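You operate a simulated robot arm through the tools that you are given. There is no shell and no other tool. Be economical: measure what you need, move in short steps, check, and stop when the job is done.

Carry out the task below with a simulated robot arm. There is one attempt and no reset: what you move stays moved.

JOB
Put the tachometer on the top deck of the trolley. Put one of the weights from the top of bench one on top of the white pack. Take the blower one and leave it on the top of the green table. Put the ref tile on the top of bench four away on the floor of the light booth. Push the cupboard door thirty shut. Switch the bench fan switch on. Put the red adapter in the inside of the square yellow tray. Put the block three on the blue card on the top of bench six. Take the tile two and put it on the top of the gauge bench. Do these in any order. Set down upright: block three.

Only the result counts: the job must be done as asked and must still hold three seconds after the hand-in. Knocking over, shifting, dropping, spilling or breaking anything else fails it.

ROBOT AND FRAMES
A 7-joint arm with a vacuum gripper on a trunk, on a base that drives. Base frame: it is fixed to the floor where the robot stands at the start and does not move with it; the origin is under the middle of the robot, x ahead of it, y to its left, z up; the surface under the hand at the start is at about z = 0.8. Units: m, rad, N and s.
Its first joint turns from -2.601 to 2.601 rad. Places, roughly: bench fan switch [-5.2, 1.7, 0.8]; block three [-6, 4, 0.75]; blower one [-3, -0.75, 0.75]; blue card [-5.25, 2, 0.75]; cupboard door thirty [-4.4, 2.6, 0.3]; floor of the light booth (30x25 cm) [-6.28, 5.66, 0.78]; inside of the square yellow tray (16x16 cm) [-7.48, -1.14, 0.8]; red adapter [-6, 2.5, 0.75]; ref tile [-2.75, 1.75, 0.75]; tachometer [0.75, 0, 0.75]; tile two [-6, 5.5, 0.75]; top deck of the trolley [0.7, -2.7, 0.8]; top of the gauge bench [-6.2, 4.9, 0.8]; top of the green table [-2.4, 3.7, 0.8]; weight [-1.75, -1.75, 0.75]; white pack [-2, -1.5, 0.75]. Payload 1.06 kg.
Tool frame: the origin (TCP) lies in the middle of the cups' lips, and z points out of the cups. The gripper has 1 cup of 0.024 m across, covering 0.024 by 0.024 m (tool x, y); the bellows give 0.008 m. With the vacuum on, a cup seals on a smooth face that it is pressed against (1 to 4 N); it does not hold porous or soft things. The pull reaches 23 N.
Orientation is that of the tool frame in the base frame, as a unit quaternion [w, x, y, z]. With the cups facing straight down, the tool's x points along the base's -x, its y along +y and its z along -z.

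CONTROLS
- The arm moves only by the tool move_arm. Its arguments are lists of equal length, an entry for each row: "offset": the shift along the base's x, y, z in m, a list of three; "rot": the turn, a rotation vector about the base's x, y, z in rad, a list of three; "vac": the vacuum: 1 switches it on, 0 off. In form: {"offset": [[dx, dy, dz], ...], "rot": [[rx, ry, rz], ...], "vac": [vac, ...]}. A call has 1 to 20 rows; each row shifts and turns the commanded pose from where the row before left it. A row lasts 0.2 s, in which the tool goes at most 0.05 m and 0.15 rad; a call with a longer step from one row to the next is refused whole, and so is a gripper value outside its range. A pose out of reach is approached as far as the arm can. The call stops where the force on the tool passes 40 N (or 10 N more than at its start, if that is more) or the arm is blocked; 0.2 s more then pass. The pull builds up within a second once a cup has sealed. Time passes only in rows, and 0.2 s behind the last, so rows that do not move give it time. It gives the time, the measured TCP pose, the force on the tool (base axes) and the pull of the vacuum at its end, in the units of the frame above (readings bear some noise), with the torque about the TCP (base axes, N m) and any sound that the robot's microphone picked up, and new pictures: "show" is both (left out), scene, wrist or none.
- Cameras (640 x 400 px; columns grow to the right, rows downward): "scene" is now at [0.0405, 0.1567, 1.4709]; the picture's right is [-0.14, -0.99, 0.00], its down [-0.59, 0.08, -0.80] and it looks along [0.80, -0.11, -0.59] (base axes); focal length 261 px, centre (320, 200). "wrist" rides on the gripper at [0.078, 0.019, -0.096] in the tool frame; the picture's right is [-0.24, 0.97, 0.00], its down [-0.71, -0.17, -0.69] and it looks along [-0.67, -0.16, 0.73] (tool axes); focal length 243 px, centre (320, 200). There is no depth. A picture from a camera that has moved, and an enlarged one, comes with that camera's place and axes in the base frame and with its lens.
- slide_trunk(by): slides the trunk up (or, below 0, down) by that many m; the arm and the scene camera ride with it, the base frame stays. It gives what a move gives, with no picture.
- roll_base(legs): drives the robot by 1 to 6 legs, each [ahead, turn to the left] in m and rad, along the robot's own axes; the way and the turn of a leg run together, so that a leg with both is an arc; at most 1.5 m and 3.142 rad a leg. The arm and the cameras ride along, it lands a little off, and it stops where it bumps. It gives what a move gives, and a new picture of the scene camera.
- pan_tilt(pan, tilt): turns the head with the scene camera to pan (to the left, within 2.705 rad either way) and tilt (down, from -0.506 to 1.204), counted from straight ahead of the robot. It gives what a move gives, and a new picture of the scene camera.
- zoom(camera, box): a new picture of the part [left, top, right, bottom] of that camera's present view, enlarged. It takes no simulated time.
- hand_in(): hands the job in; it is judged then, once.

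Go step by step. Nothing tells you exact positions but the pictures and the camera data: compare them with the known pose of the tool, close in by small moves and look again before you grip or let go. The budget is 483 turns and 360 pictures, counting those below and the enlarged ones. Unless the task says otherwise, let go and move clear before handing in, and close with one line.

The tools are called after ">>>" as name(argument=value, ...) on one line, values as JSON. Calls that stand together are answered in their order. move_arm: Moves the arm, as the interface text tells. Its arguments: {"type":"object","properties":{"offset":{"type":"array","items":{"type":"array","items":{"type":"number"}}},"rot":{"type":"array","items":{"type":"array","items":{"type":"number"}}},"vac":{"type":"array","items":{"type":"number"}},"show":{"type":"string","enum":["both","scene","wrist","none"]}},"required":["offset","rot","vac"]} The other tools are called the same way: slide_trunk (by) slides the trunk up or down; roll_base (legs) drives the base; pan_tilt (pan, tilt) turns the head that bears the scene camera; zoom (camera, box) takes an enlarged picture of a part of a camera's view; hand_in () hands the job in.

At the start:

```text
t: 0.0
position: [0.6759, -0.0484, 1.0419]
ee_rot: [-0.001, -0.001, 1.0, 0.0]
ft_force: [0.6, 0.4, -0.6]
torque: [0.04, 0.02, 0.0]
pull: 0.0
trunk travel left (down, up): [-0.525, 0.185]
robot x, y, heading: [-0.0013, -0.0008, -0.001]
head pan, tilt: [-0.14, 0.637]
```

scene: 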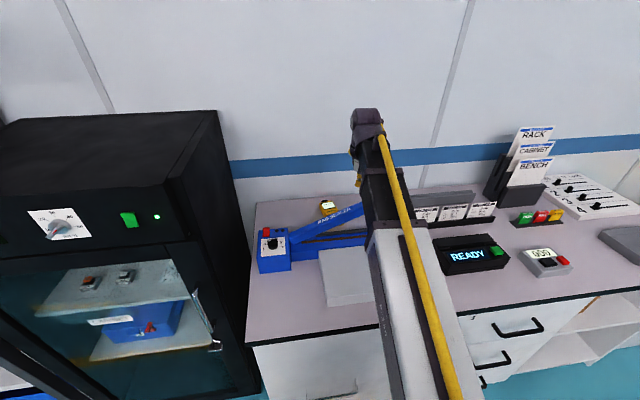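
wrist: 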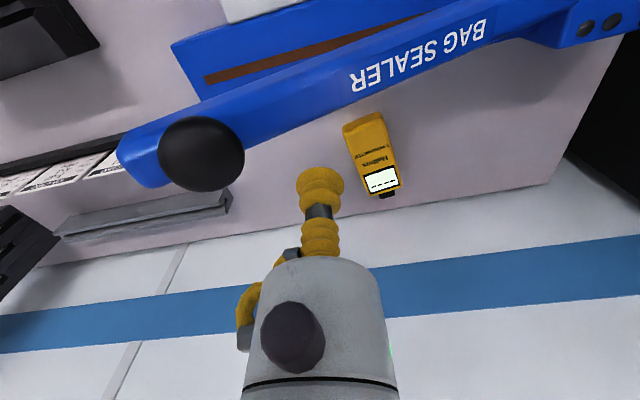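

The wrist view shows a small yellow meter near (0.85, 0.0), probably the tachometer. I'll zoom in on it before moving.

>>> zoom(camera="wrist", box=[300, 90, 460, 220])

>>> zoom(camera="scene", box=[240, 180, 400, 310])

```text
3.08 times, centred on (380, 155) of wrist
camera zoom: at [0.5998, -0.0292, 1.1378], right [0.24, 0.97, 0.0], down [0.71, -0.17, 0.69], along [0.67, -0.16, -0.73], focal length 746 px, centre (135, 338)
```

zoom: 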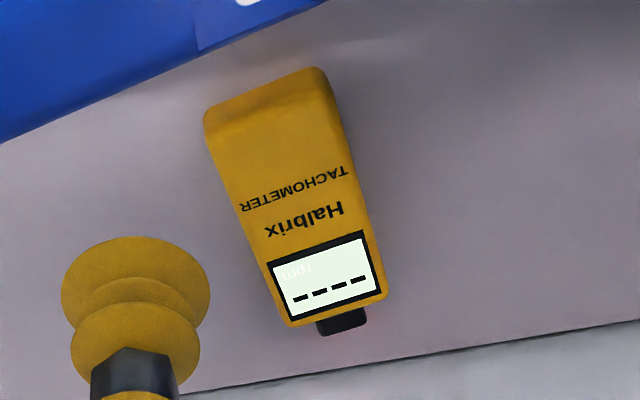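

```text
3.08 times, centred on (320, 245) of scene
camera zoom: at [0.0405, 0.1567, 1.4709], right [-0.14, -0.99, 0.0], down [-0.59, 0.08, -0.8], along [0.8, -0.11, -0.59], focal length 802 px, centre (320, 62)
```

zoom: 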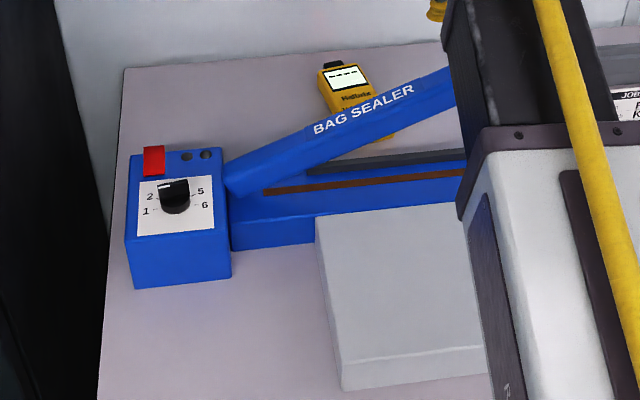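

The tachometer lies behind the bag sealer with its screen at about (0.853, 0.01, 0.843), and the sealer's lever is close by. I'll look around the room before I plan the approach.

>>> pan_tilt(pan=-1.2, tilt=0.35)

>>> pan_tilt(pan=-2.4, tilt=0.3)

>>> pan_tilt(pan=2.5, tilt=0.2)

>>> pan_tilt(pan=1.5, tilt=0.3)

>>> pan_tilt(pan=0.1, tilt=0.75)

```text
t: 1.3
position: [0.6762, -0.0485, 1.0418]
ee_rot: [0.0, -0.001, 1.0, 0.0]
ft_force: [0.1, -0.3, 0.0]
torque: [-0.02, -0.01, -0.01]
pull: 0.0
trunk travel left (down, up): [-0.525, 0.185]
robot x, y, heading: [0.0023, 0.0025, 0.003]
head pan, tilt: [-1.201, 0.351]
camera scene: at [-0.0121, 0.0821, 1.4968], right [-0.93, -0.36, 0.0], down [-0.12, 0.32, -0.94], along [0.34, -0.88, -0.34], focal length 261 px, centre (320, 200)
```

scene: 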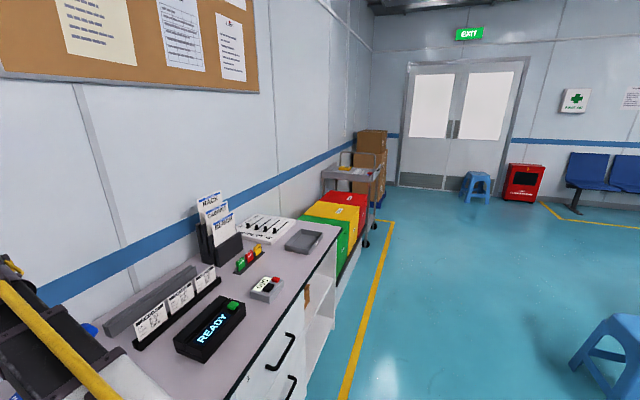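

```text
t: 2.7
position: [0.6757, -0.0499, 1.0425]
ee_rot: [0.0, 0.0, 1.0, -0.001]
ft_force: [0.5, 0.1, 0.4]
torque: [0.0, -0.01, 0.02]
pull: 0.0
trunk travel left (down, up): [-0.525, 0.185]
robot x, y, heading: [-0.0029, -0.0021, -0.0]
head pan, tilt: [-2.4, 0.3]
camera scene: at [-0.1147, 0.1057, 1.5016], right [-0.68, 0.74, 0.0], down [0.22, 0.2, -0.96], along [-0.7, -0.65, -0.3], focal length 261 px, centre (320, 200)
```

scene: 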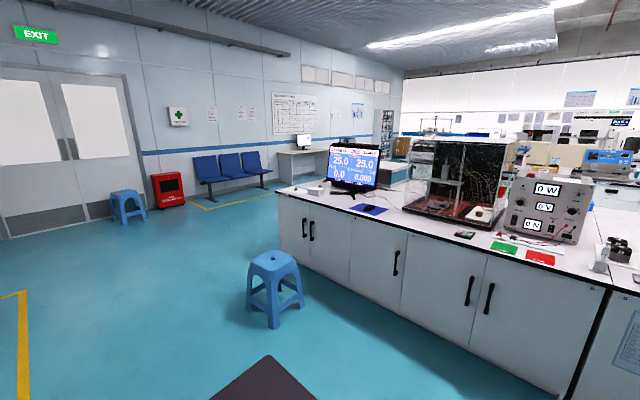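

```text
t: 6.6
position: [0.6765, -0.0492, 1.0418]
ee_rot: [0.0, 0.0, 1.0, -0.001]
ft_force: [-0.3, 0.1, 0.6]
torque: [0.04, 0.01, -0.05]
pull: 0.0
trunk travel left (down, up): [-0.525, 0.185]
robot x, y, heading: [0.0001, 0.0046, -0.004]
head pan, tilt: [2.499, 0.201]
camera scene: at [-0.1205, 0.2247, 1.5108], right [0.6, 0.8, 0.0], down [0.16, -0.12, -0.98], along [-0.78, 0.59, -0.2], focal length 261 px, centre (320, 200)
```

scene: 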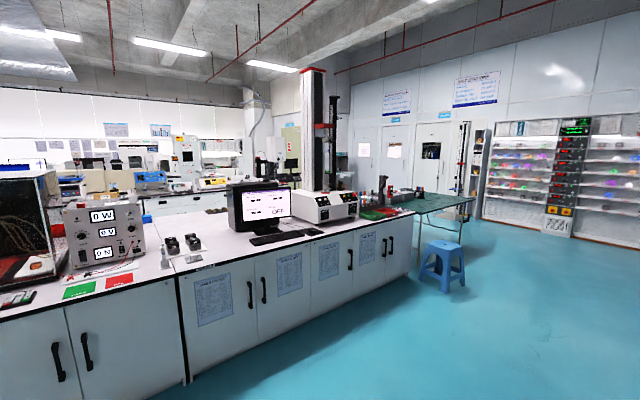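

```text
t: 7.8
position: [0.6773, -0.0487, 1.0422]
ee_rot: [-0.001, 0.0, 1.0, 0.0]
ft_force: [-0.8, 0.5, 0.3]
torque: [0.01, -0.01, -0.01]
pull: 0.1
trunk travel left (down, up): [-0.525, 0.185]
robot x, y, heading: [-0.0001, -0.0022, -0.002]
head pan, tilt: [1.499, 0.3]
camera scene: at [-0.0393, 0.262, 1.5016], right [1.0, -0.07, 0.0], down [-0.02, -0.29, -0.96], along [0.07, 0.95, -0.3], focal length 261 px, centre (320, 200)
```

scene: 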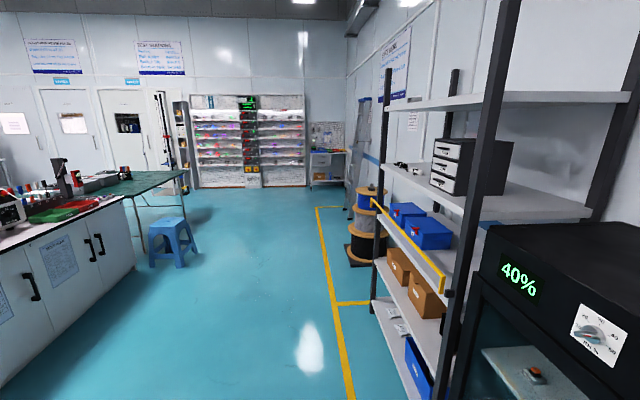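

```text
t: 9.4
position: [0.6769, -0.05, 1.0422]
ee_rot: [-0.001, 0.0, 1.0, 0.0]
ft_force: [0.1, -0.3, 0.5]
torque: [-0.02, -0.02, 0.0]
pull: 0.0
trunk travel left (down, up): [-0.525, 0.185]
robot x, y, heading: [-0.0013, 0.0018, -0.002]
head pan, tilt: [0.099, 0.75]
camera scene: at [0.0366, 0.1771, 1.4612], right [0.1, -0.99, 0.0], down [-0.68, -0.07, -0.73], along [0.73, 0.07, -0.68], focal length 261 px, centre (320, 200)
```

scene: 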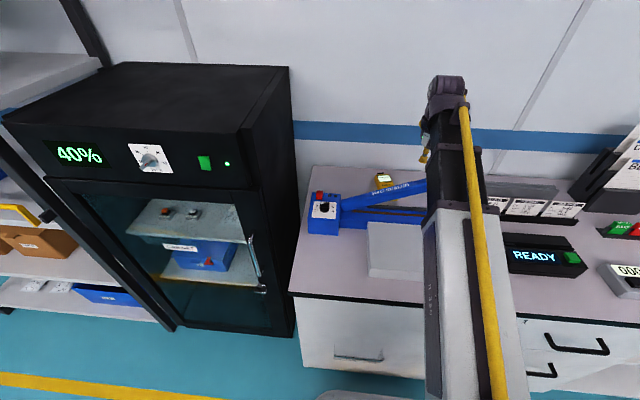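

The benches form islands behind me, and the trolley is down the aisle to the right. I'll raise the trunk so the arm comes in from above, and turn the tool so the wrist camera clears the lever.

>>> slide_trunk(by=0.17)

>>> move_arm(offset=[[0.012, 0.005, 0], [0.012, 0.005, 0], [0.012, 0.005, 0], [0.012, 0.005, 0], [0.012, 0.005, 0], [0.012, 0.005, 0], [0.012, 0.005, 0], [0.012, 0.003, 0], [0.012, 0.003, 0], [0.012, 0.003, 0], [0, 0, 0]], rot=[[0, 0, -0.143], [0, 0, -0.143], [0, 0, -0.143], [0, 0, -0.143], [0, 0, -0.143], [0, 0, -0.143], [0, 0, -0.143], [0, 0, -0.143], [0, 0, -0.143], [0, 0, -0.143], [0, 0, -0.14]], vac=[0, 0, 0, 0, 0, 0, 0, 0, 0, 0, 0])

```text
t: 11.3
position: [0.677, -0.0498, 1.2135]
ee_rot: [0.0, 0.0, 1.0, 0.0]
ft_force: [-0.1, -0.4, -1.0]
torque: [0.01, -0.01, 0.0]
pull: 0.1
trunk travel left (down, up): [-0.695, 0.015]
robot x, y, heading: [0.0016, 0.0024, 0.007]
head pan, tilt: [0.099, 0.75]
```

```text
t: 13.7
position: [0.797, -0.0051, 1.2113]
ee_rot: [0.0, 0.708, 0.706, 0.0]
ft_force: [1.2, -0.6, 0.6]
torque: [-0.01, -0.01, 0.0]
pull: 0.1
trunk travel left (down, up): [-0.695, 0.015]
robot x, y, heading: [-0.0012, -0.0023, -0.001]
head pan, tilt: [0.099, 0.75]
camera scene: at [0.0366, 0.1771, 1.6312], right [0.1, -1.0, 0.0], down [-0.68, -0.07, -0.73], along [0.73, 0.07, -0.68], focal length 261 px, centre (320, 200)
camera wrist: at [0.8173, 0.0743, 1.3071], right [0.97, -0.24, 0.0], down [-0.17, -0.71, 0.69], along [-0.16, -0.67, -0.73], focal length 243 px, centre (320, 200)
```

scene: 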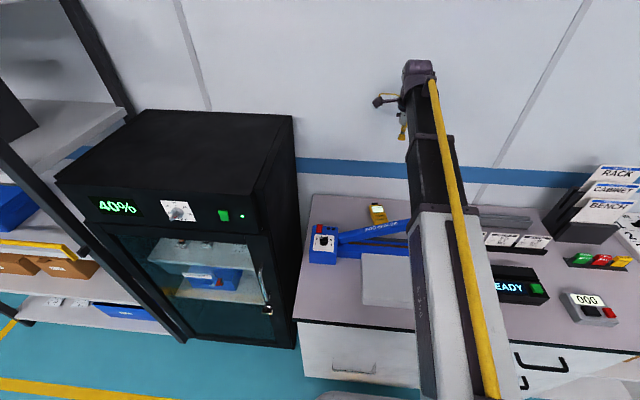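
wrist: 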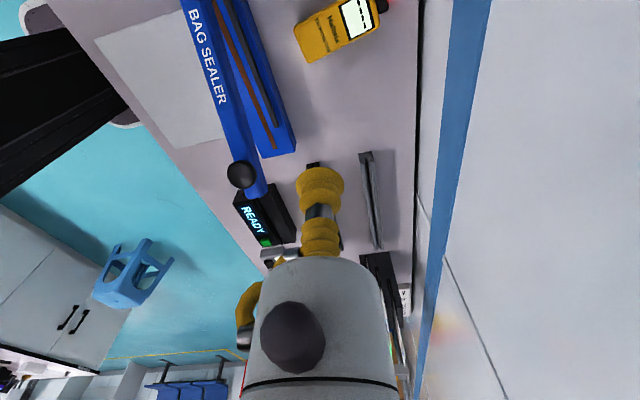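

The tool now points its camera bracket toward +y, and the lever's knob is at about (0.656, -0.111, 1.02). I'll go down partway over the tachometer and look again.

>>> move_arm(offset=[[0.003, 0.002, -0.04], [0, 0, -0.04], [0, 0, -0.04], [0, 0, -0.04], [0, 0, -0.04], [0, 0, 0]], rot=[[0, 0, 0], [0, 0, 0], [0, 0, 0], [0, 0, 0], [0, 0, 0], [0, 0, 0]], vac=[0, 0, 0, 0, 0, 0])

```text
t: 15.1
position: [0.7999, -0.0026, 1.0125]
ee_rot: [0.001, 0.707, 0.708, 0.0]
ft_force: [0.3, -0.3, 0.0]
torque: [0.01, 0.0, 0.03]
pull: 0.0
trunk travel left (down, up): [-0.695, 0.015]
robot x, y, heading: [-0.0033, 0.0019, -0.001]
head pan, tilt: [0.099, 0.75]
camera scene: at [0.0368, 0.1771, 1.6312], right [0.1, -1.0, 0.0], down [-0.68, -0.07, -0.73], along [0.73, 0.07, -0.68], focal length 261 px, centre (320, 200)
camera wrist: at [0.8197, 0.077, 1.1075], right [0.97, -0.23, 0.0], down [-0.17, -0.71, 0.69], along [-0.16, -0.67, -0.73], focal length 243 px, centre (320, 200)
```

scene: 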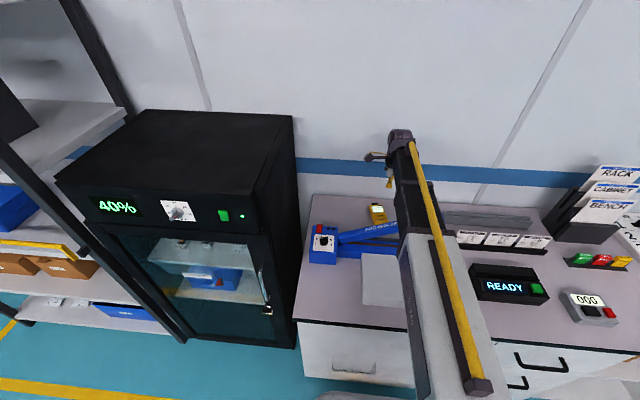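
wrist: 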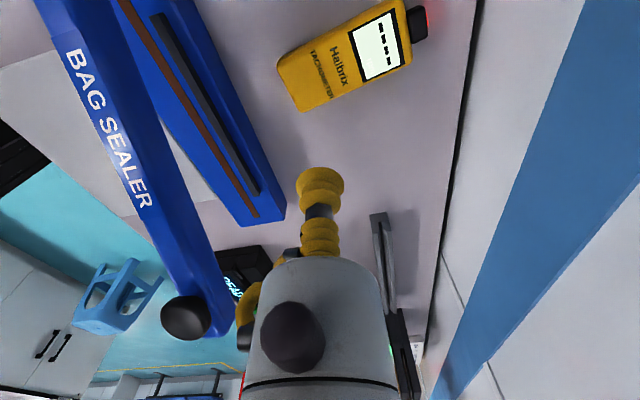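

The tachometer's pick spot between the text and the screen is about (0.812, 0.008), with its top near 0.84. I'll go down there with the vacuum on.

>>> move_arm(offset=[[0.012, 0.0105, -0.04], [0, 0, -0.04], [0, 0, -0.04], [0, 0, -0.03], [0, 0, -0.012], [0, 0, 0]], rot=[[0, 0, 0], [0, 0, 0], [0, 0, 0], [0, 0, 0], [0, 0, 0], [0, 0, 0]], vac=[0, 0, 0, 1, 1, 1])

```text
t: 16.5
position: [0.8097, 0.008, 0.8491]
ee_rot: [0.0, 0.706, 0.708, -0.001]
ft_force: [0.3, 0.1, -0.5]
torque: [-0.03, 0.0, 0.05]
pull: 0.1
trunk travel left (down, up): [-0.695, 0.015]
robot x, y, heading: [0.0014, 0.001, 0.001]
head pan, tilt: [0.099, 0.75]
camera scene: at [0.0366, 0.1771, 1.6312], right [0.1, -1.0, 0.0], down [-0.68, -0.07, -0.73], along [0.73, 0.07, -0.68], focal length 261 px, centre (320, 200)
camera wrist: at [0.8314, 0.0866, 0.9453], right [0.97, -0.23, 0.0], down [-0.17, -0.71, 0.69], along [-0.16, -0.67, -0.73], focal length 243 px, centre (320, 200)
```

scene: 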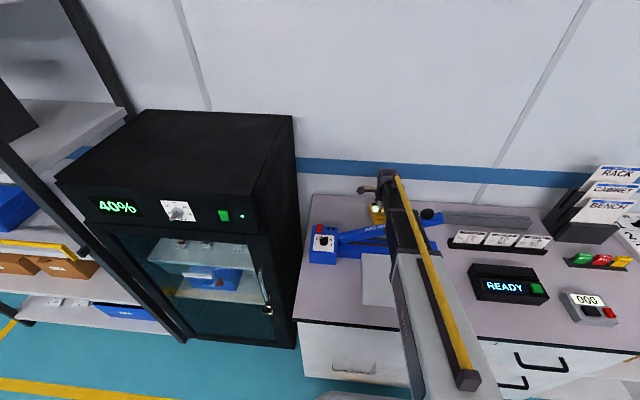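
wrist: 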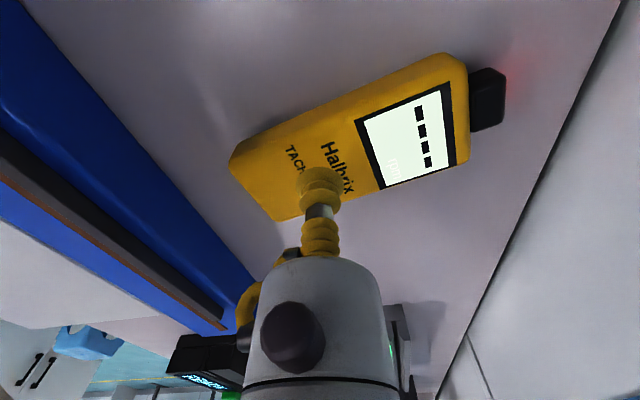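

The cup sits toward the -y edge of the meter, so I'll shift it 1 cm in +y and continue down gently.

>>> move_arm(offset=[[0.0, 0.01, 0], [0, 0, -0.004], [0, 0, -0.004], [0, 0, 0], [0, 0, 0]], rot=[[0, 0, 0], [0, 0, 0], [0, 0, 0], [0, 0, 0], [0, 0, 0]], vac=[1, 1, 1, 1, 1], show="wrist")

```text
t: 17.7
position: [0.8111, 0.0175, 0.8418]
ee_rot: [0.0, 0.707, 0.707, 0.0]
ft_force: [-0.5, 0.1, 0.4]
torque: [0.02, 0.01, -0.04]
pull: 0.0
trunk travel left (down, up): [-0.695, 0.015]
robot x, y, heading: [-0.0022, -0.0023, -0.001]
head pan, tilt: [0.099, 0.75]
camera wrist: at [0.8317, 0.0966, 0.9376], right [0.97, -0.23, 0.0], down [-0.17, -0.71, 0.69], along [-0.16, -0.67, -0.73], focal length 243 px, centre (320, 200)
```

wrist: 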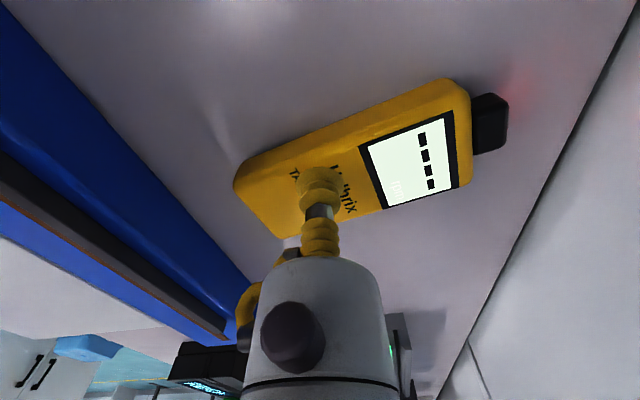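

Good placement; no contact yet. I'll continue down in small steps.

>>> move_arm(offset=[[0, 0, -0.003], [0, 0, -0.003], [0, 0, 0], [0, 0, 0]], rot=[[0, 0, 0], [0, 0, 0], [0, 0, 0], [0, 0, 0]], vac=[1, 1, 1, 1], show="none")

```text
t: 18.7
position: [0.812, 0.0166, 0.8358]
ee_rot: [0.0, 0.706, 0.708, 0.0]
ft_force: [0.5, 0.1, -0.2]
torque: [0.02, 0.0, 0.01]
pull: 0.0
trunk travel left (down, up): [-0.695, 0.015]
robot x, y, heading: [0.0, -0.0006, -0.003]
head pan, tilt: [0.099, 0.75]
```

>>> move_arm(offset=[[0, 0, -0.003], [0, 0, -0.002], [0, 0, 0], [0, 0, 0]], rot=[[0, 0, 0], [0, 0, 0], [0, 0, 0], [0, 0, 0]], vac=[1, 1, 1, 1], show="none")

>>> move_arm(offset=[[0, 0, -0.003], [0, 0, -0.002], [0, 0, 0], [0, 0, 0]], rot=[[0, 0, 0], [0, 0, 0], [0, 0, 0], [0, 0, 0]], vac=[1, 1, 1, 1], show="wrist")

```text
t: 19.7
position: [0.8108, 0.0172, 0.8305]
ee_rot: [0.0, 0.706, 0.708, 0.0]
ft_force: [-0.4, 0.4, 0.9]
torque: [0.03, 0.0, -0.02]
pull: 23.4
trunk travel left (down, up): [-0.695, 0.015]
robot x, y, heading: [-0.0012, -0.0021, 0.0]
head pan, tilt: [0.099, 0.75]
```

```text
t: 20.7
position: [0.8108, 0.0176, 0.8264]
ee_rot: [0.001, 0.707, 0.707, 0.0]
ft_force: [6.2, -0.7, 14.2]
torque: [-0.07, 0.04, 0.03]
pull: 22.9
trunk travel left (down, up): [-0.695, 0.015]
robot x, y, heading: [-0.0003, -0.0017, 0.002]
head pan, tilt: [0.099, 0.75]
camera wrist: at [0.831, 0.0966, 0.9223], right [0.97, -0.23, 0.0], down [-0.17, -0.71, 0.68], along [-0.16, -0.67, -0.73], focal length 243 px, centre (320, 200)
```

wrist: 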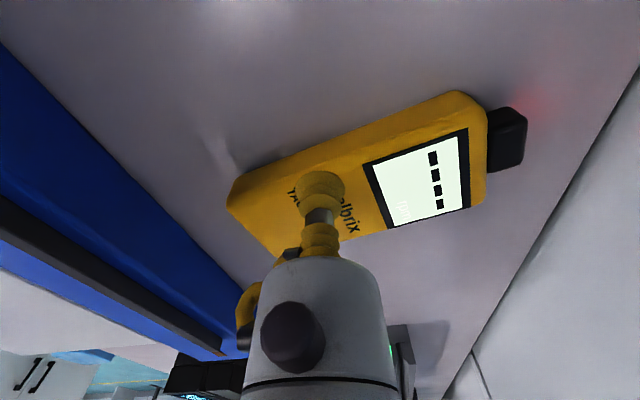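

The vacuum has sealed with a pull of 23 N and the meter is held. I'll lift straight up.

>>> move_arm(offset=[[0, 0, 0.01], [0, 0, 0.02], [0, 0, 0.03], [0, 0, 0.04], [0, 0, 0.04], [0, 0, 0.04], [0, 0, 0.04], [0, 0, 0.04], [0, 0, 0.04], [0, 0, 0.04], [0, 0, 0]], rot=[[0, 0, 0], [0, 0, 0], [0, 0, 0], [0, 0, 0], [0, 0, 0], [0, 0, 0], [0, 0, 0], [0, 0, 0], [0, 0, 0], [0, 0, 0], [0, 0, 0]], vac=[1, 1, 1, 1, 1, 1, 1, 1, 1, 1, 1])

```text
t: 23.1
position: [0.812, 0.0182, 1.1668]
ee_rot: [0.001, 0.706, 0.708, 0.0]
ft_force: [-0.8, -0.1, -1.4]
torque: [0.01, 0.02, 0.01]
pull: 22.6
trunk travel left (down, up): [-0.695, 0.015]
robot x, y, heading: [0.0005, 0.0025, -0.001]
head pan, tilt: [0.099, 0.75]
camera scene: at [0.0366, 0.1771, 1.6312], right [0.1, -1.0, 0.0], down [-0.68, -0.07, -0.73], along [0.73, 0.07, -0.68], focal length 261 px, centre (320, 200)
camera wrist: at [0.8317, 0.0965, 1.2626], right [0.97, -0.23, 0.0], down [-0.17, -0.71, 0.69], along [-0.16, -0.67, -0.73], focal length 243 px, centre (320, 200)
```

scene: 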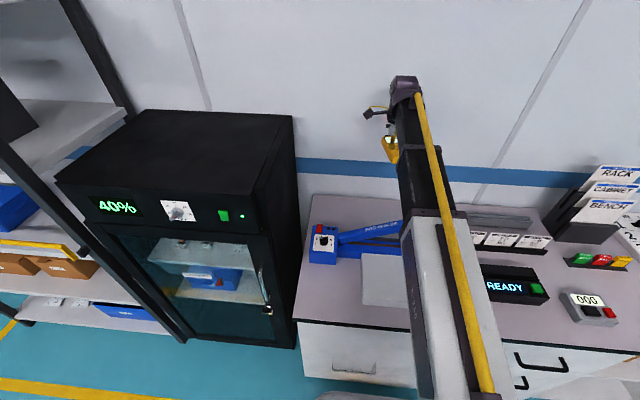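
wrist: 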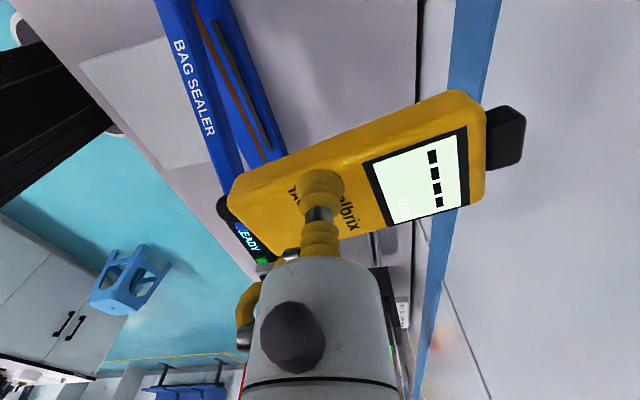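

The tachometer is held securely. I'll retract the arm, back away from the bench and turn to drive toward the trolley.

>>> move_arm(offset=[[-0.04, 0, 0.01], [-0.04, 0, 0.01], [-0.04, 0, 0.01], [-0.04, 0, 0.01], [-0.04, 0, 0], [0, 0, 0]], rot=[[0, 0, 0], [0, 0, 0], [0, 0, 0], [0, 0, 0], [0, 0, 0], [0, 0, 0]], vac=[1, 1, 1, 1, 1, 1], show="none")

>>> roll_base(legs=[[-0.3, 0], [0, -1.571]])

>>> pan_tilt(pan=0.1, tilt=0.45)

```text
t: 24.5
position: [0.6105, 0.018, 1.2077]
ee_rot: [0.0, 0.707, 0.707, 0.0]
ft_force: [0.0, -0.4, -1.2]
torque: [0.06, -0.02, 0.01]
pull: 22.6
trunk travel left (down, up): [-0.695, 0.015]
robot x, y, heading: [-0.0013, -0.0003, 0.0]
head pan, tilt: [0.099, 0.75]
```

```text
t: 30.4
position: [-0.2853, -0.6109, 1.2068]
ee_rot: [-0.001, 1.0, -0.003, 0.0]
ft_force: [-0.6, -0.5, -1.8]
torque: [0.01, -0.02, -0.03]
pull: 22.8
trunk travel left (down, up): [-0.695, 0.015]
robot x, y, heading: [-0.301, 0.0032, -1.578]
head pan, tilt: [0.099, 0.75]
camera scene: at [-0.1209, -0.0397, 1.6312], right [-1.0, -0.09, 0.0], down [-0.06, 0.68, -0.73], along [0.07, -0.73, -0.68], focal length 261 px, centre (320, 200)
```

scene: 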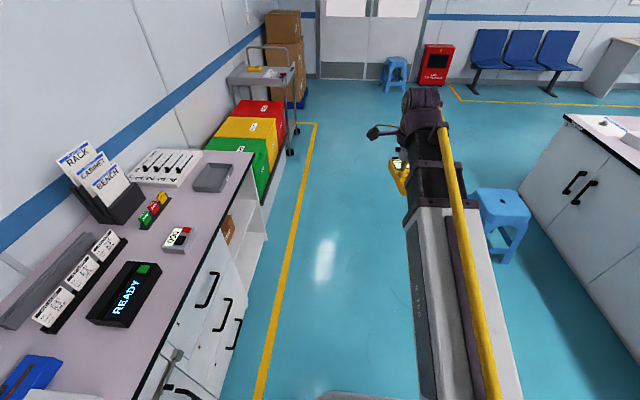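

```text
t: 31.2
position: [-0.2845, -0.6105, 1.2051]
ee_rot: [0.0, 1.0, -0.002, 0.0]
ft_force: [0.9, 0.0, -1.8]
torque: [0.04, 0.0, 0.0]
pull: 23.2
trunk travel left (down, up): [-0.695, 0.015]
robot x, y, heading: [-0.295, -0.002, -1.575]
head pan, tilt: [0.099, 0.45]
camera scene: at [-0.1199, -0.0487, 1.6576], right [-1.0, -0.09, 0.0], down [-0.04, 0.43, -0.9], along [0.08, -0.9, -0.44], focal length 261 px, centre (320, 200)
```

scene: 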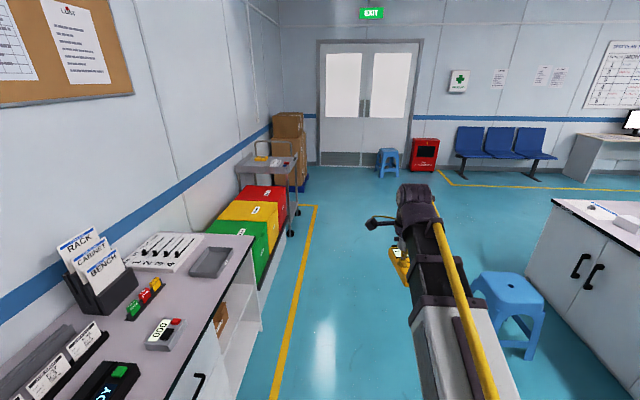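

The way is clear along x = -0.3, and the trolley's front edge is near x = 0.44. I'll drive to y = -2.7 and turn to face the trolley.

>>> roll_base(legs=[[1.35, 0], [1.35, 0], [0, 1.571]])

>>> pan_tilt(pan=0.0, tilt=0.65)

```text
t: 48.1
position: [0.3011, -2.6751, 1.206]
ee_rot: [-0.001, 0.702, 0.712, 0.0]
ft_force: [0.2, 0.0, -1.9]
torque: [0.06, 0.01, 0.01]
pull: 22.8
trunk travel left (down, up): [-0.695, 0.015]
robot x, y, heading: [-0.3096, -2.702, 0.008]
head pan, tilt: [0.099, 0.45]
camera scene: at [-0.2659, -2.5224, 1.6576], right [0.11, -0.99, 0.0], down [-0.43, -0.05, -0.9], along [0.89, 0.1, -0.44], focal length 261 px, centre (320, 200)
```

scene: 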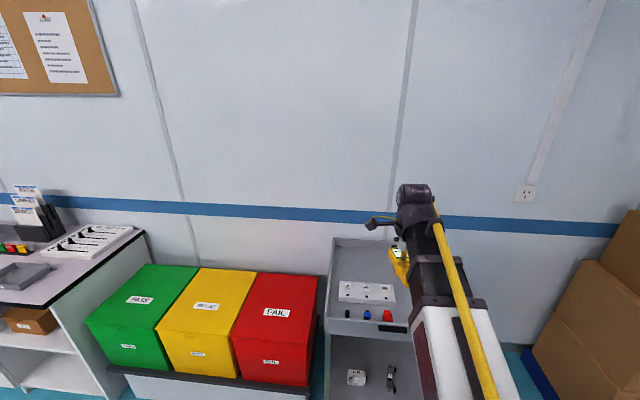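

```text
t: 48.9
position: [0.301, -2.6763, 1.2072]
ee_rot: [0.0, 0.702, 0.712, 0.001]
ft_force: [-0.4, -0.1, -2.5]
torque: [0.05, 0.0, -0.03]
pull: 23.2
trunk travel left (down, up): [-0.695, 0.015]
robot x, y, heading: [-0.3079, -2.7006, 0.013]
head pan, tilt: [0.0, 0.649]
camera scene: at [-0.2704, -2.5317, 1.6398], right [0.01, -1.0, 0.0], down [-0.6, -0.01, -0.8], along [0.8, 0.01, -0.6], focal length 261 px, centre (320, 200)
```

scene: 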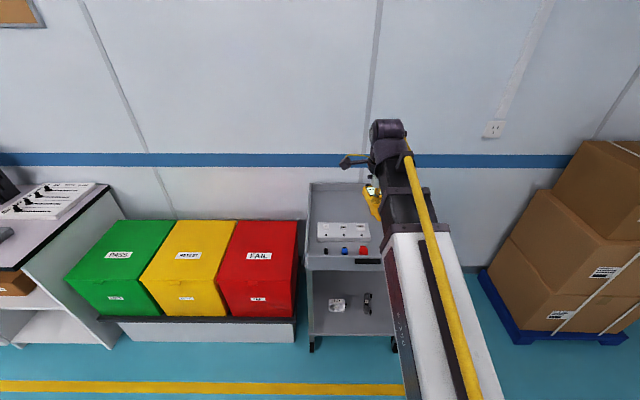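

The left half of the deck holds a power strip and small parts, and the arm hides the rest. I'll swing the arm aside to see it.

>>> move_arm(offset=[[0, -0.05, 0], [0, -0.05, 0], [0, -0.05, 0], [0, -0.05, 0], [0, -0.05, 0], [0, -0.05, 0], [0, -0.05, 0], [0, -0.05, 0]], rot=[[0, 0, 0], [0, 0, 0], [0, 0, 0], [0, 0, 0], [0, 0, 0], [0, 0, 0], [0, 0, 0], [0, 0, 0]], vac=[1, 1, 1, 1, 1, 1, 1, 1])

```text
t: 50.7
position: [0.301, -3.0778, 1.2083]
ee_rot: [0.0, 0.702, 0.712, 0.0]
ft_force: [0.2, 0.3, -1.6]
torque: [0.03, 0.03, -0.01]
pull: 22.4
trunk travel left (down, up): [-0.695, 0.015]
robot x, y, heading: [-0.3087, -2.7025, 0.006]
head pan, tilt: [0.0, 0.649]
camera scene: at [-0.2703, -2.5323, 1.6399], right [0.01, -1.0, 0.0], down [-0.6, -0.01, -0.8], along [0.8, 0.01, -0.6], focal length 261 px, centre (320, 200)
camera wrist: at [0.3208, -2.9984, 1.303], right [0.98, -0.22, 0.0], down [-0.16, -0.71, 0.68], along [-0.15, -0.67, -0.73], focal length 243 px, centre (320, 200)
```

scene: 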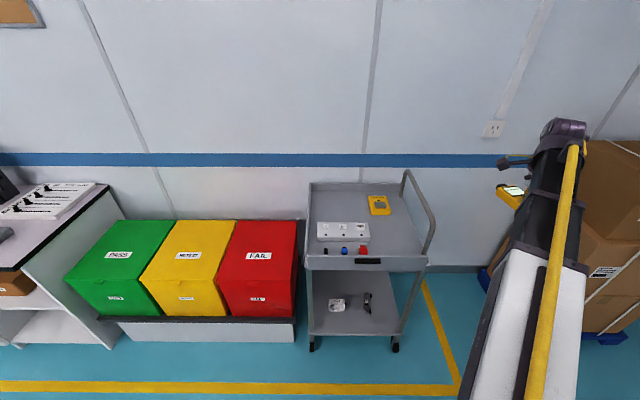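
wrist: 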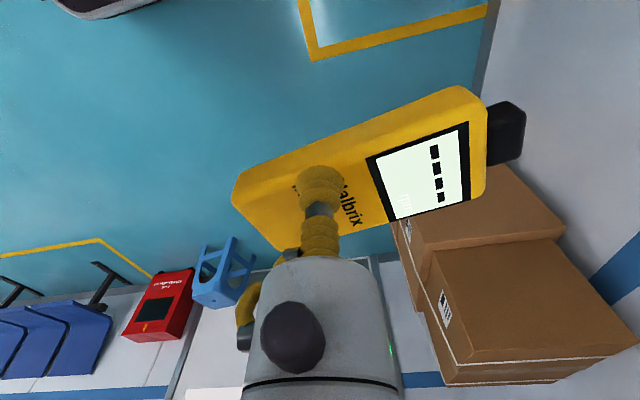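

>>> zoom(camera="scene", box=[290, 160, 450, 280])

```text
3.33 times, centred on (370, 220) of scene
camera zoom: at [-0.2703, -2.5323, 1.6399], right [0.01, -1.0, 0.0], down [-0.6, -0.01, -0.8], along [0.8, 0.01, -0.6], focal length 869 px, centre (153, 133)
```

zoom: 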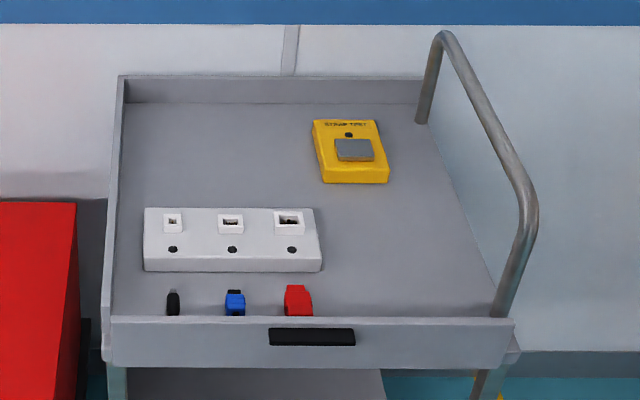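

The deck is clear behind the power strip, around (0.78, -2.62). I'll bring the arm back, drive 0.3 m closer and move over that spot.

>>> move_arm(offset=[[0, 0.05, 0], [0, 0.05, 0], [0, 0.05, 0], [0, 0.05, 0], [0, 0.05, 0], [0, 0.05, 0], [0, 0.05, 0], [0, 0.05, 0]], rot=[[0, 0, 0], [0, 0, 0], [0, 0, 0], [0, 0, 0], [0, 0, 0], [0, 0, 0], [0, 0, 0], [0, 0, 0]], vac=[1, 1, 1, 1, 1, 1, 1, 1], show="none")

>>> roll_base(legs=[[0.3, 0]])

>>> move_arm(offset=[[0.045, 0.015, 0], [0.045, 0.015, 0], [0.045, 0.015, 0], [0.04, 0.015, 0], [0, 0, -0.05], [0, 0, -0.05], [0, 0, -0.05], [0, 0, 0]], rot=[[0, 0, 0], [0, 0, 0], [0, 0, 0], [0, 0, 0], [0, 0, 0], [0, 0, 0], [0, 0, 0], [0, 0, 0]], vac=[1, 1, 1, 1, 1, 1, 1, 1])

```text
t: 52.5
position: [0.303, -2.676, 1.2059]
ee_rot: [-0.001, 0.703, 0.711, 0.0]
ft_force: [-0.4, 0.6, -1.0]
torque: [0.02, 0.03, -0.01]
pull: 23.4
trunk travel left (down, up): [-0.695, 0.015]
robot x, y, heading: [-0.3076, -2.7006, 0.011]
head pan, tilt: [0.0, 0.649]
```

```text
t: 54.5
position: [0.6035, -2.6729, 1.2058]
ee_rot: [0.0, 0.703, 0.712, 0.0]
ft_force: [-1.0, -0.4, -1.8]
torque: [0.03, 0.05, -0.01]
pull: 22.8
trunk travel left (down, up): [-0.695, 0.015]
robot x, y, heading: [-0.0084, -2.6951, 0.011]
head pan, tilt: [0.0, 0.649]
camera scene: at [0.0296, -2.5281, 1.6398], right [0.01, -1.0, 0.0], down [-0.6, -0.01, -0.8], along [0.8, 0.01, -0.6], focal length 261 px, centre (320, 200)
```

scene: 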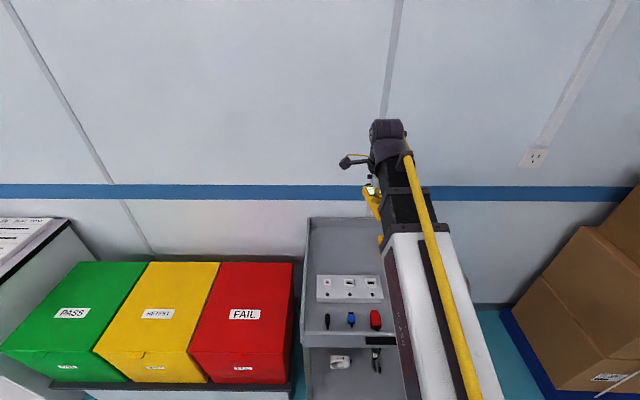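

```text
t: 56.3
position: [0.7796, -2.6107, 1.0553]
ee_rot: [0.0, 0.702, 0.712, 0.0]
ft_force: [-0.3, -0.7, -1.6]
torque: [0.02, 0.05, 0.01]
pull: 23.3
trunk travel left (down, up): [-0.695, 0.015]
robot x, y, heading: [-0.0114, -2.6971, 0.012]
head pan, tilt: [0.0, 0.649]
camera scene: at [0.0295, -2.5281, 1.6398], right [0.01, -1.0, 0.0], down [-0.6, -0.01, -0.8], along [0.8, 0.01, -0.6], focal length 261 px, centre (320, 200)
camera wrist: at [0.7984, -2.5324, 1.1515], right [0.97, -0.22, 0.0], down [-0.16, -0.71, 0.69], along [-0.15, -0.67, -0.73], focal length 243 px, centre (320, 200)
```

scene: 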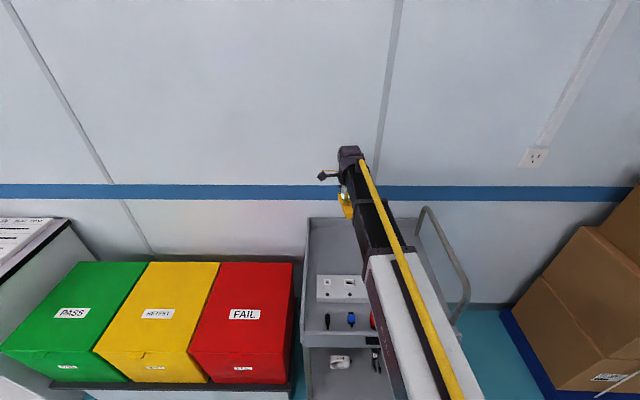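
wrist: 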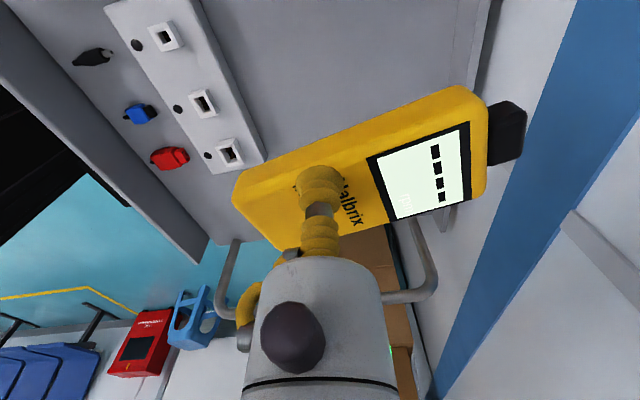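

There is clear space under the tachometer. I'll descend toward the deck.

>>> move_arm(offset=[[0, 0, -0.05], [0, 0, -0.05], [0, 0, -0.05], [0, 0, -0.03], [0, 0, 0]], rot=[[0, 0, 0], [0, 0, 0], [0, 0, 0], [0, 0, 0], [0, 0, 0]], vac=[1, 1, 1, 1, 1])

```text
t: 57.5
position: [0.7789, -2.6134, 0.8755]
ee_rot: [0.0, 0.702, 0.712, 0.0]
ft_force: [-0.1, -0.3, -1.6]
torque: [0.03, 0.08, 0.0]
pull: 22.7
trunk travel left (down, up): [-0.695, 0.015]
robot x, y, heading: [-0.0086, -2.6974, 0.012]
head pan, tilt: [0.0, 0.649]
camera scene: at [0.0294, -2.5281, 1.6398], right [0.01, -1.0, 0.0], down [-0.6, -0.01, -0.8], along [0.8, 0.01, -0.6], focal length 261 px, centre (320, 200)
camera wrist: at [0.7979, -2.5334, 0.9716], right [0.97, -0.22, 0.0], down [-0.16, -0.71, 0.69], along [-0.15, -0.67, -0.73], focal length 243 px, centre (320, 200)
```

scene: 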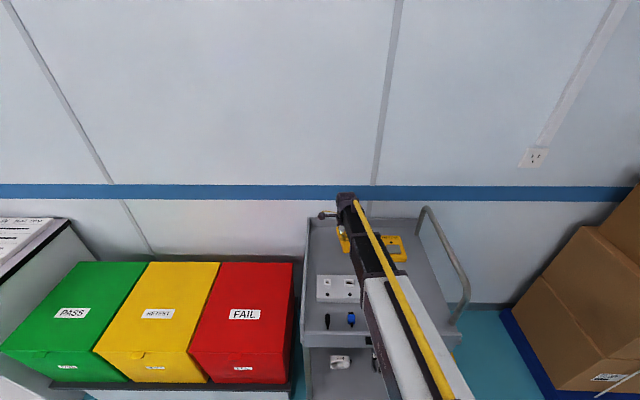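
wrist: 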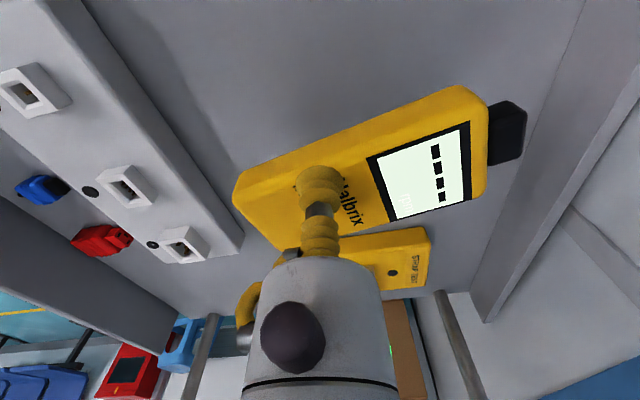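

>>> move_arm(offset=[[0, 0, -0.015], [0, 0, -0.01], [0, 0, 0]], rot=[[0, 0, 0], [0, 0, 0], [0, 0, 0]], vac=[1, 1, 1], show="wrist")

```text
t: 58.3
position: [0.7788, -2.6134, 0.8521]
ee_rot: [0.0, 0.702, 0.712, 0.0]
ft_force: [-0.9, 0.1, -1.3]
torque: [0.03, 0.01, -0.01]
pull: 23.0
trunk travel left (down, up): [-0.695, 0.015]
robot x, y, heading: [-0.0105, -2.6973, 0.011]
head pan, tilt: [0.0, 0.649]
camera wrist: at [0.7979, -2.5335, 0.9464], right [0.97, -0.22, 0.0], down [-0.16, -0.71, 0.69], along [-0.15, -0.67, -0.73], focal length 243 px, centre (320, 200)
```

wrist: 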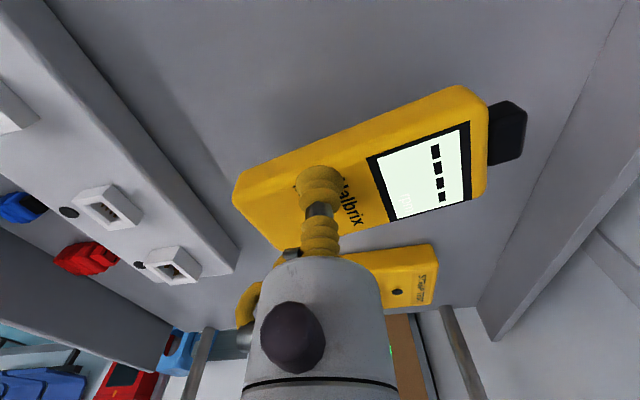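

>>> move_arm(offset=[[0, 0, -0.008], [0, 0, -0.005], [0, 0, 0]], rot=[[0, 0, 0], [0, 0, 0], [0, 0, 0]], vac=[1, 1, 1], show="none")

```text
t: 59.1
position: [0.7779, -2.6125, 0.8379]
ee_rot: [0.0, 0.702, 0.712, -0.001]
ft_force: [0.0, 0.2, -2.2]
torque: [0.03, 0.02, 0.0]
pull: 22.9
trunk travel left (down, up): [-0.695, 0.015]
robot x, y, heading: [-0.0092, -2.6957, 0.012]
head pan, tilt: [0.0, 0.649]
```

>>> move_arm(offset=[[0, 0, -0.004], [0, 0, -0.004], [0, 0, 0]], rot=[[0, 0, 0], [0, 0, 0], [0, 0, 0]], vac=[1, 1, 1], show="wrist")

```text
t: 59.9
position: [0.7774, -2.6127, 0.8292]
ee_rot: [-0.001, 0.702, 0.712, 0.0]
ft_force: [-0.3, 0.6, -1.8]
torque: [0.03, 0.05, 0.01]
pull: 23.0
trunk travel left (down, up): [-0.695, 0.015]
robot x, y, heading: [-0.0082, -2.6976, 0.013]
head pan, tilt: [0.0, 0.649]
camera wrist: at [0.7974, -2.5335, 0.9251], right [0.97, -0.22, 0.0], down [-0.16, -0.71, 0.69], along [-0.15, -0.67, -0.73], focal length 243 px, centre (320, 200)
```

wrist: 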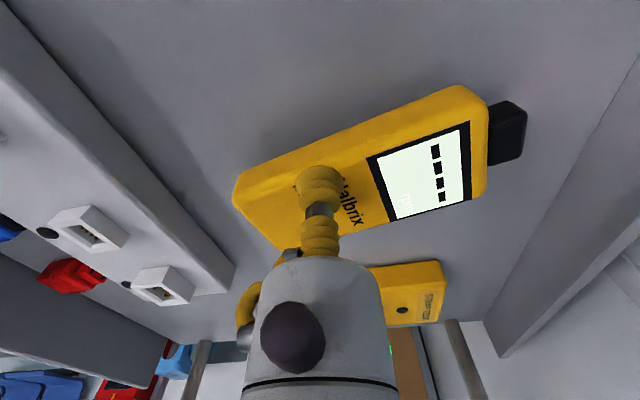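

>>> move_arm(offset=[[0, 0, -0.004], [0, 0, -0.004], [0, 0, 0]], rot=[[0, 0, 0], [0, 0, 0], [0, 0, 0]], vac=[1, 1, 1], show="none")

```text
t: 60.7
position: [0.7768, -2.6135, 0.8216]
ee_rot: [0.0, 0.703, 0.711, 0.0]
ft_force: [-0.5, 1.0, -1.7]
torque: [0.06, 0.02, -0.01]
pull: 22.5
trunk travel left (down, up): [-0.695, 0.015]
robot x, y, heading: [-0.0129, -2.6976, 0.016]
head pan, tilt: [0.0, 0.649]
```

>>> move_arm(offset=[[0, 0, -0.004], [0, 0, -0.003], [0, 0, 0]], rot=[[0, 0, 0], [0, 0, 0], [0, 0, 0]], vac=[1, 1, 1], show="none")

```text
t: 61.5
position: [0.7774, -2.6126, 0.8136]
ee_rot: [0.0, 0.702, 0.712, 0.0]
ft_force: [0.3, 0.0, -1.7]
torque: [0.03, 0.03, 0.01]
pull: 22.4
trunk travel left (down, up): [-0.695, 0.015]
robot x, y, heading: [-0.007, -2.6993, 0.017]
head pan, tilt: [0.0, 0.649]
```

>>> move_arm(offset=[[0, 0, -0.004], [0, 0, -0.003], [0, 0, 0]], rot=[[0, 0, 0], [0, 0, 0], [0, 0, 0]], vac=[1, 1, 1], show="wrist")

```text
t: 62.3
position: [0.7763, -2.6124, 0.81]
ee_rot: [0.001, 0.702, 0.712, 0.002]
ft_force: [5.0, 1.3, 15.5]
torque: [-0.07, -0.04, 0.0]
pull: 23.0
trunk travel left (down, up): [-0.695, 0.015]
robot x, y, heading: [-0.0058, -2.6983, 0.014]
head pan, tilt: [0.0, 0.649]
camera wrist: at [0.7967, -2.5334, 0.9049], right [0.97, -0.22, 0.0], down [-0.16, -0.71, 0.68], along [-0.15, -0.67, -0.73], focal length 243 px, centre (320, 200)
```

wrist: 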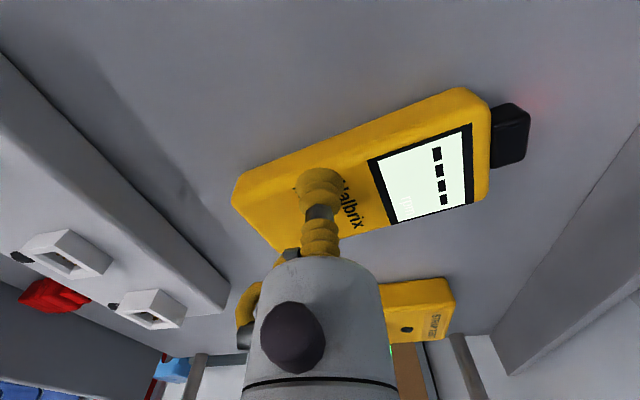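

The tachometer has touched the deck. I'll release the vacuum and retreat upward.

>>> move_arm(offset=[[0, 0, 0.003], [0, 0, 0], [0, 0, 0], [0, 0, 0], [0, 0, 0.01], [0, 0, 0.03], [0, 0, 0.04], [0, 0, 0.05], [0, 0, 0.05], [0, 0, 0.05], [0, 0, 0.05], [-0.04, 0, 0.05], [-0.04, 0, 0.03], [-0.04, 0, 0.0], [-0.04, 0, 0]], rot=[[0, 0, 0], [0, 0, 0], [0, 0, 0], [0, 0, 0], [0, 0, 0], [0, 0, 0], [0, 0, 0], [0, 0, 0], [0, 0, 0], [0, 0, 0], [0, 0, 0], [0, 0, 0], [0, 0, 0], [0, 0, 0], [0, 0, 0]], vac=[0, 0, 0, 0, 0, 0, 0, 0, 0, 0, 0, 0, 0, 0, 0])

```text
refused: row 12 steps farther than a row can; nothing moved
```

>>> move_arm(offset=[[0, 0, 0.003], [0, 0, 0], [0, 0, 0], [0, 0, 0], [0, 0, 0.01], [0, 0, 0.03], [0, 0, 0.04], [0, 0, 0.05], [0, 0, 0.05], [0, 0, 0.05], [0, 0, 0.05], [-0.04, 0, 0.03], [-0.04, 0, 0.03], [-0.04, 0, 0.0], [-0.04, 0, 0]], rot=[[0, 0, 0], [0, 0, 0], [0, 0, 0], [0, 0, 0], [0, 0, 0], [0, 0, 0], [0, 0, 0], [0, 0, 0], [0, 0, 0], [0, 0, 0], [0, 0, 0], [0, 0, 0], [0, 0, 0], [0, 0, 0], [0, 0, 0]], vac=[0, 0, 0, 0, 0, 0, 0, 0, 0, 0, 0, 0, 0, 0, 0])

```text
t: 65.5
position: [0.6165, -2.6129, 1.1504]
ee_rot: [0.0, 0.703, 0.711, 0.0]
ft_force: [0.0, 0.7, 0.3]
torque: [0.04, -0.02, 0.0]
pull: 0.1
trunk travel left (down, up): [-0.695, 0.015]
robot x, y, heading: [-0.0113, -2.6974, 0.015]
head pan, tilt: [0.0, 0.649]
camera scene: at [0.029, -2.5281, 1.6398], right [0.01, -1.0, 0.0], down [-0.6, -0.01, -0.8], along [0.8, 0.01, -0.6], focal length 261 px, centre (320, 200)
camera wrist: at [0.6362, -2.5333, 1.2463], right [0.97, -0.22, 0.0], down [-0.16, -0.71, 0.69], along [-0.15, -0.67, -0.73], focal length 243 px, centre (320, 200)
```

scene: 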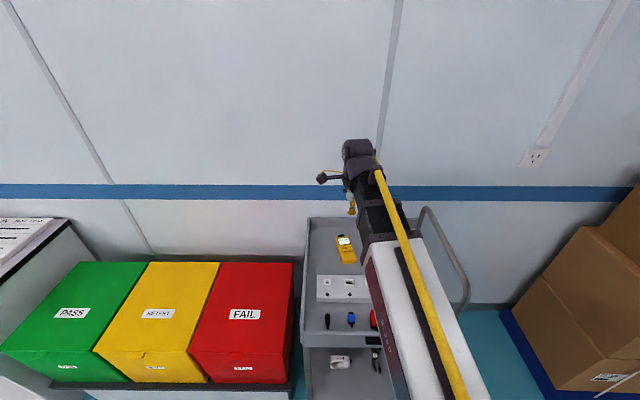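
wrist: 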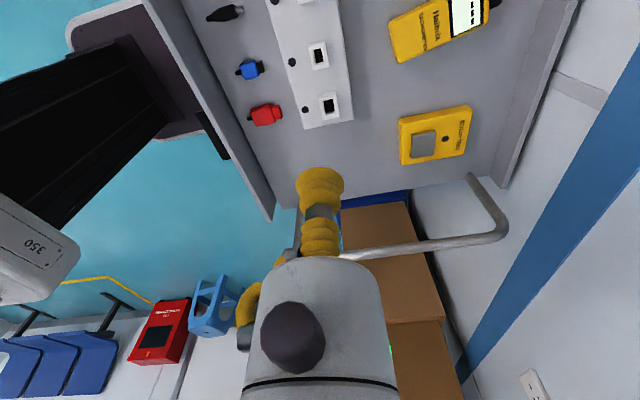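

The tachometer rests on the trolley deck. Next is the weight: I'll back along y = -2.7 to the end of bench one and turn to face it.

>>> roll_base(legs=[[-1.0, 0], [-0.85, 0], [0, 1.556]])

>>> pan_tilt(pan=0.3, tilt=0.6)

```text
t: 78.6
position: [-1.9329, -2.106, 1.1497]
ee_rot: [0.0, -0.006, 1.0, 0.0]
ft_force: [0.2, -0.1, -1.1]
torque: [0.01, 0.0, 0.01]
pull: 0.0
trunk travel left (down, up): [-0.695, 0.015]
robot x, y, heading: [-1.8466, -2.7348, 1.581]
head pan, tilt: [0.0, 0.649]
camera scene: at [-2.0196, -2.6933, 1.6398], right [1.0, 0.01, 0.0], down [0.01, -0.6, -0.8], along [-0.01, 0.8, -0.6], focal length 261 px, centre (320, 200)
```

scene: 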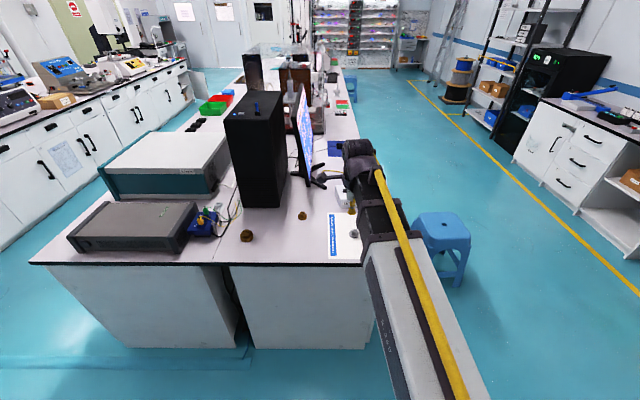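

```text
t: 79.4
position: [-1.9327, -2.1043, 1.149]
ee_rot: [-0.001, -0.006, 1.0, 0.0]
ft_force: [0.4, -0.3, 0.4]
torque: [0.0, 0.03, -0.01]
pull: 0.0
trunk travel left (down, up): [-0.695, 0.015]
robot x, y, heading: [-1.8481, -2.7326, 1.58]
head pan, tilt: [0.3, 0.6]
camera scene: at [-2.0455, -2.6959, 1.6441], right [0.95, 0.3, 0.0], down [0.17, -0.54, -0.82], along [-0.25, 0.79, -0.57], focal length 261 px, centre (320, 200)
```

scene: 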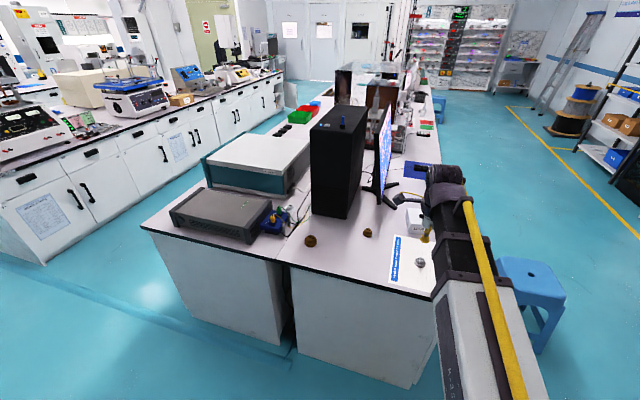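

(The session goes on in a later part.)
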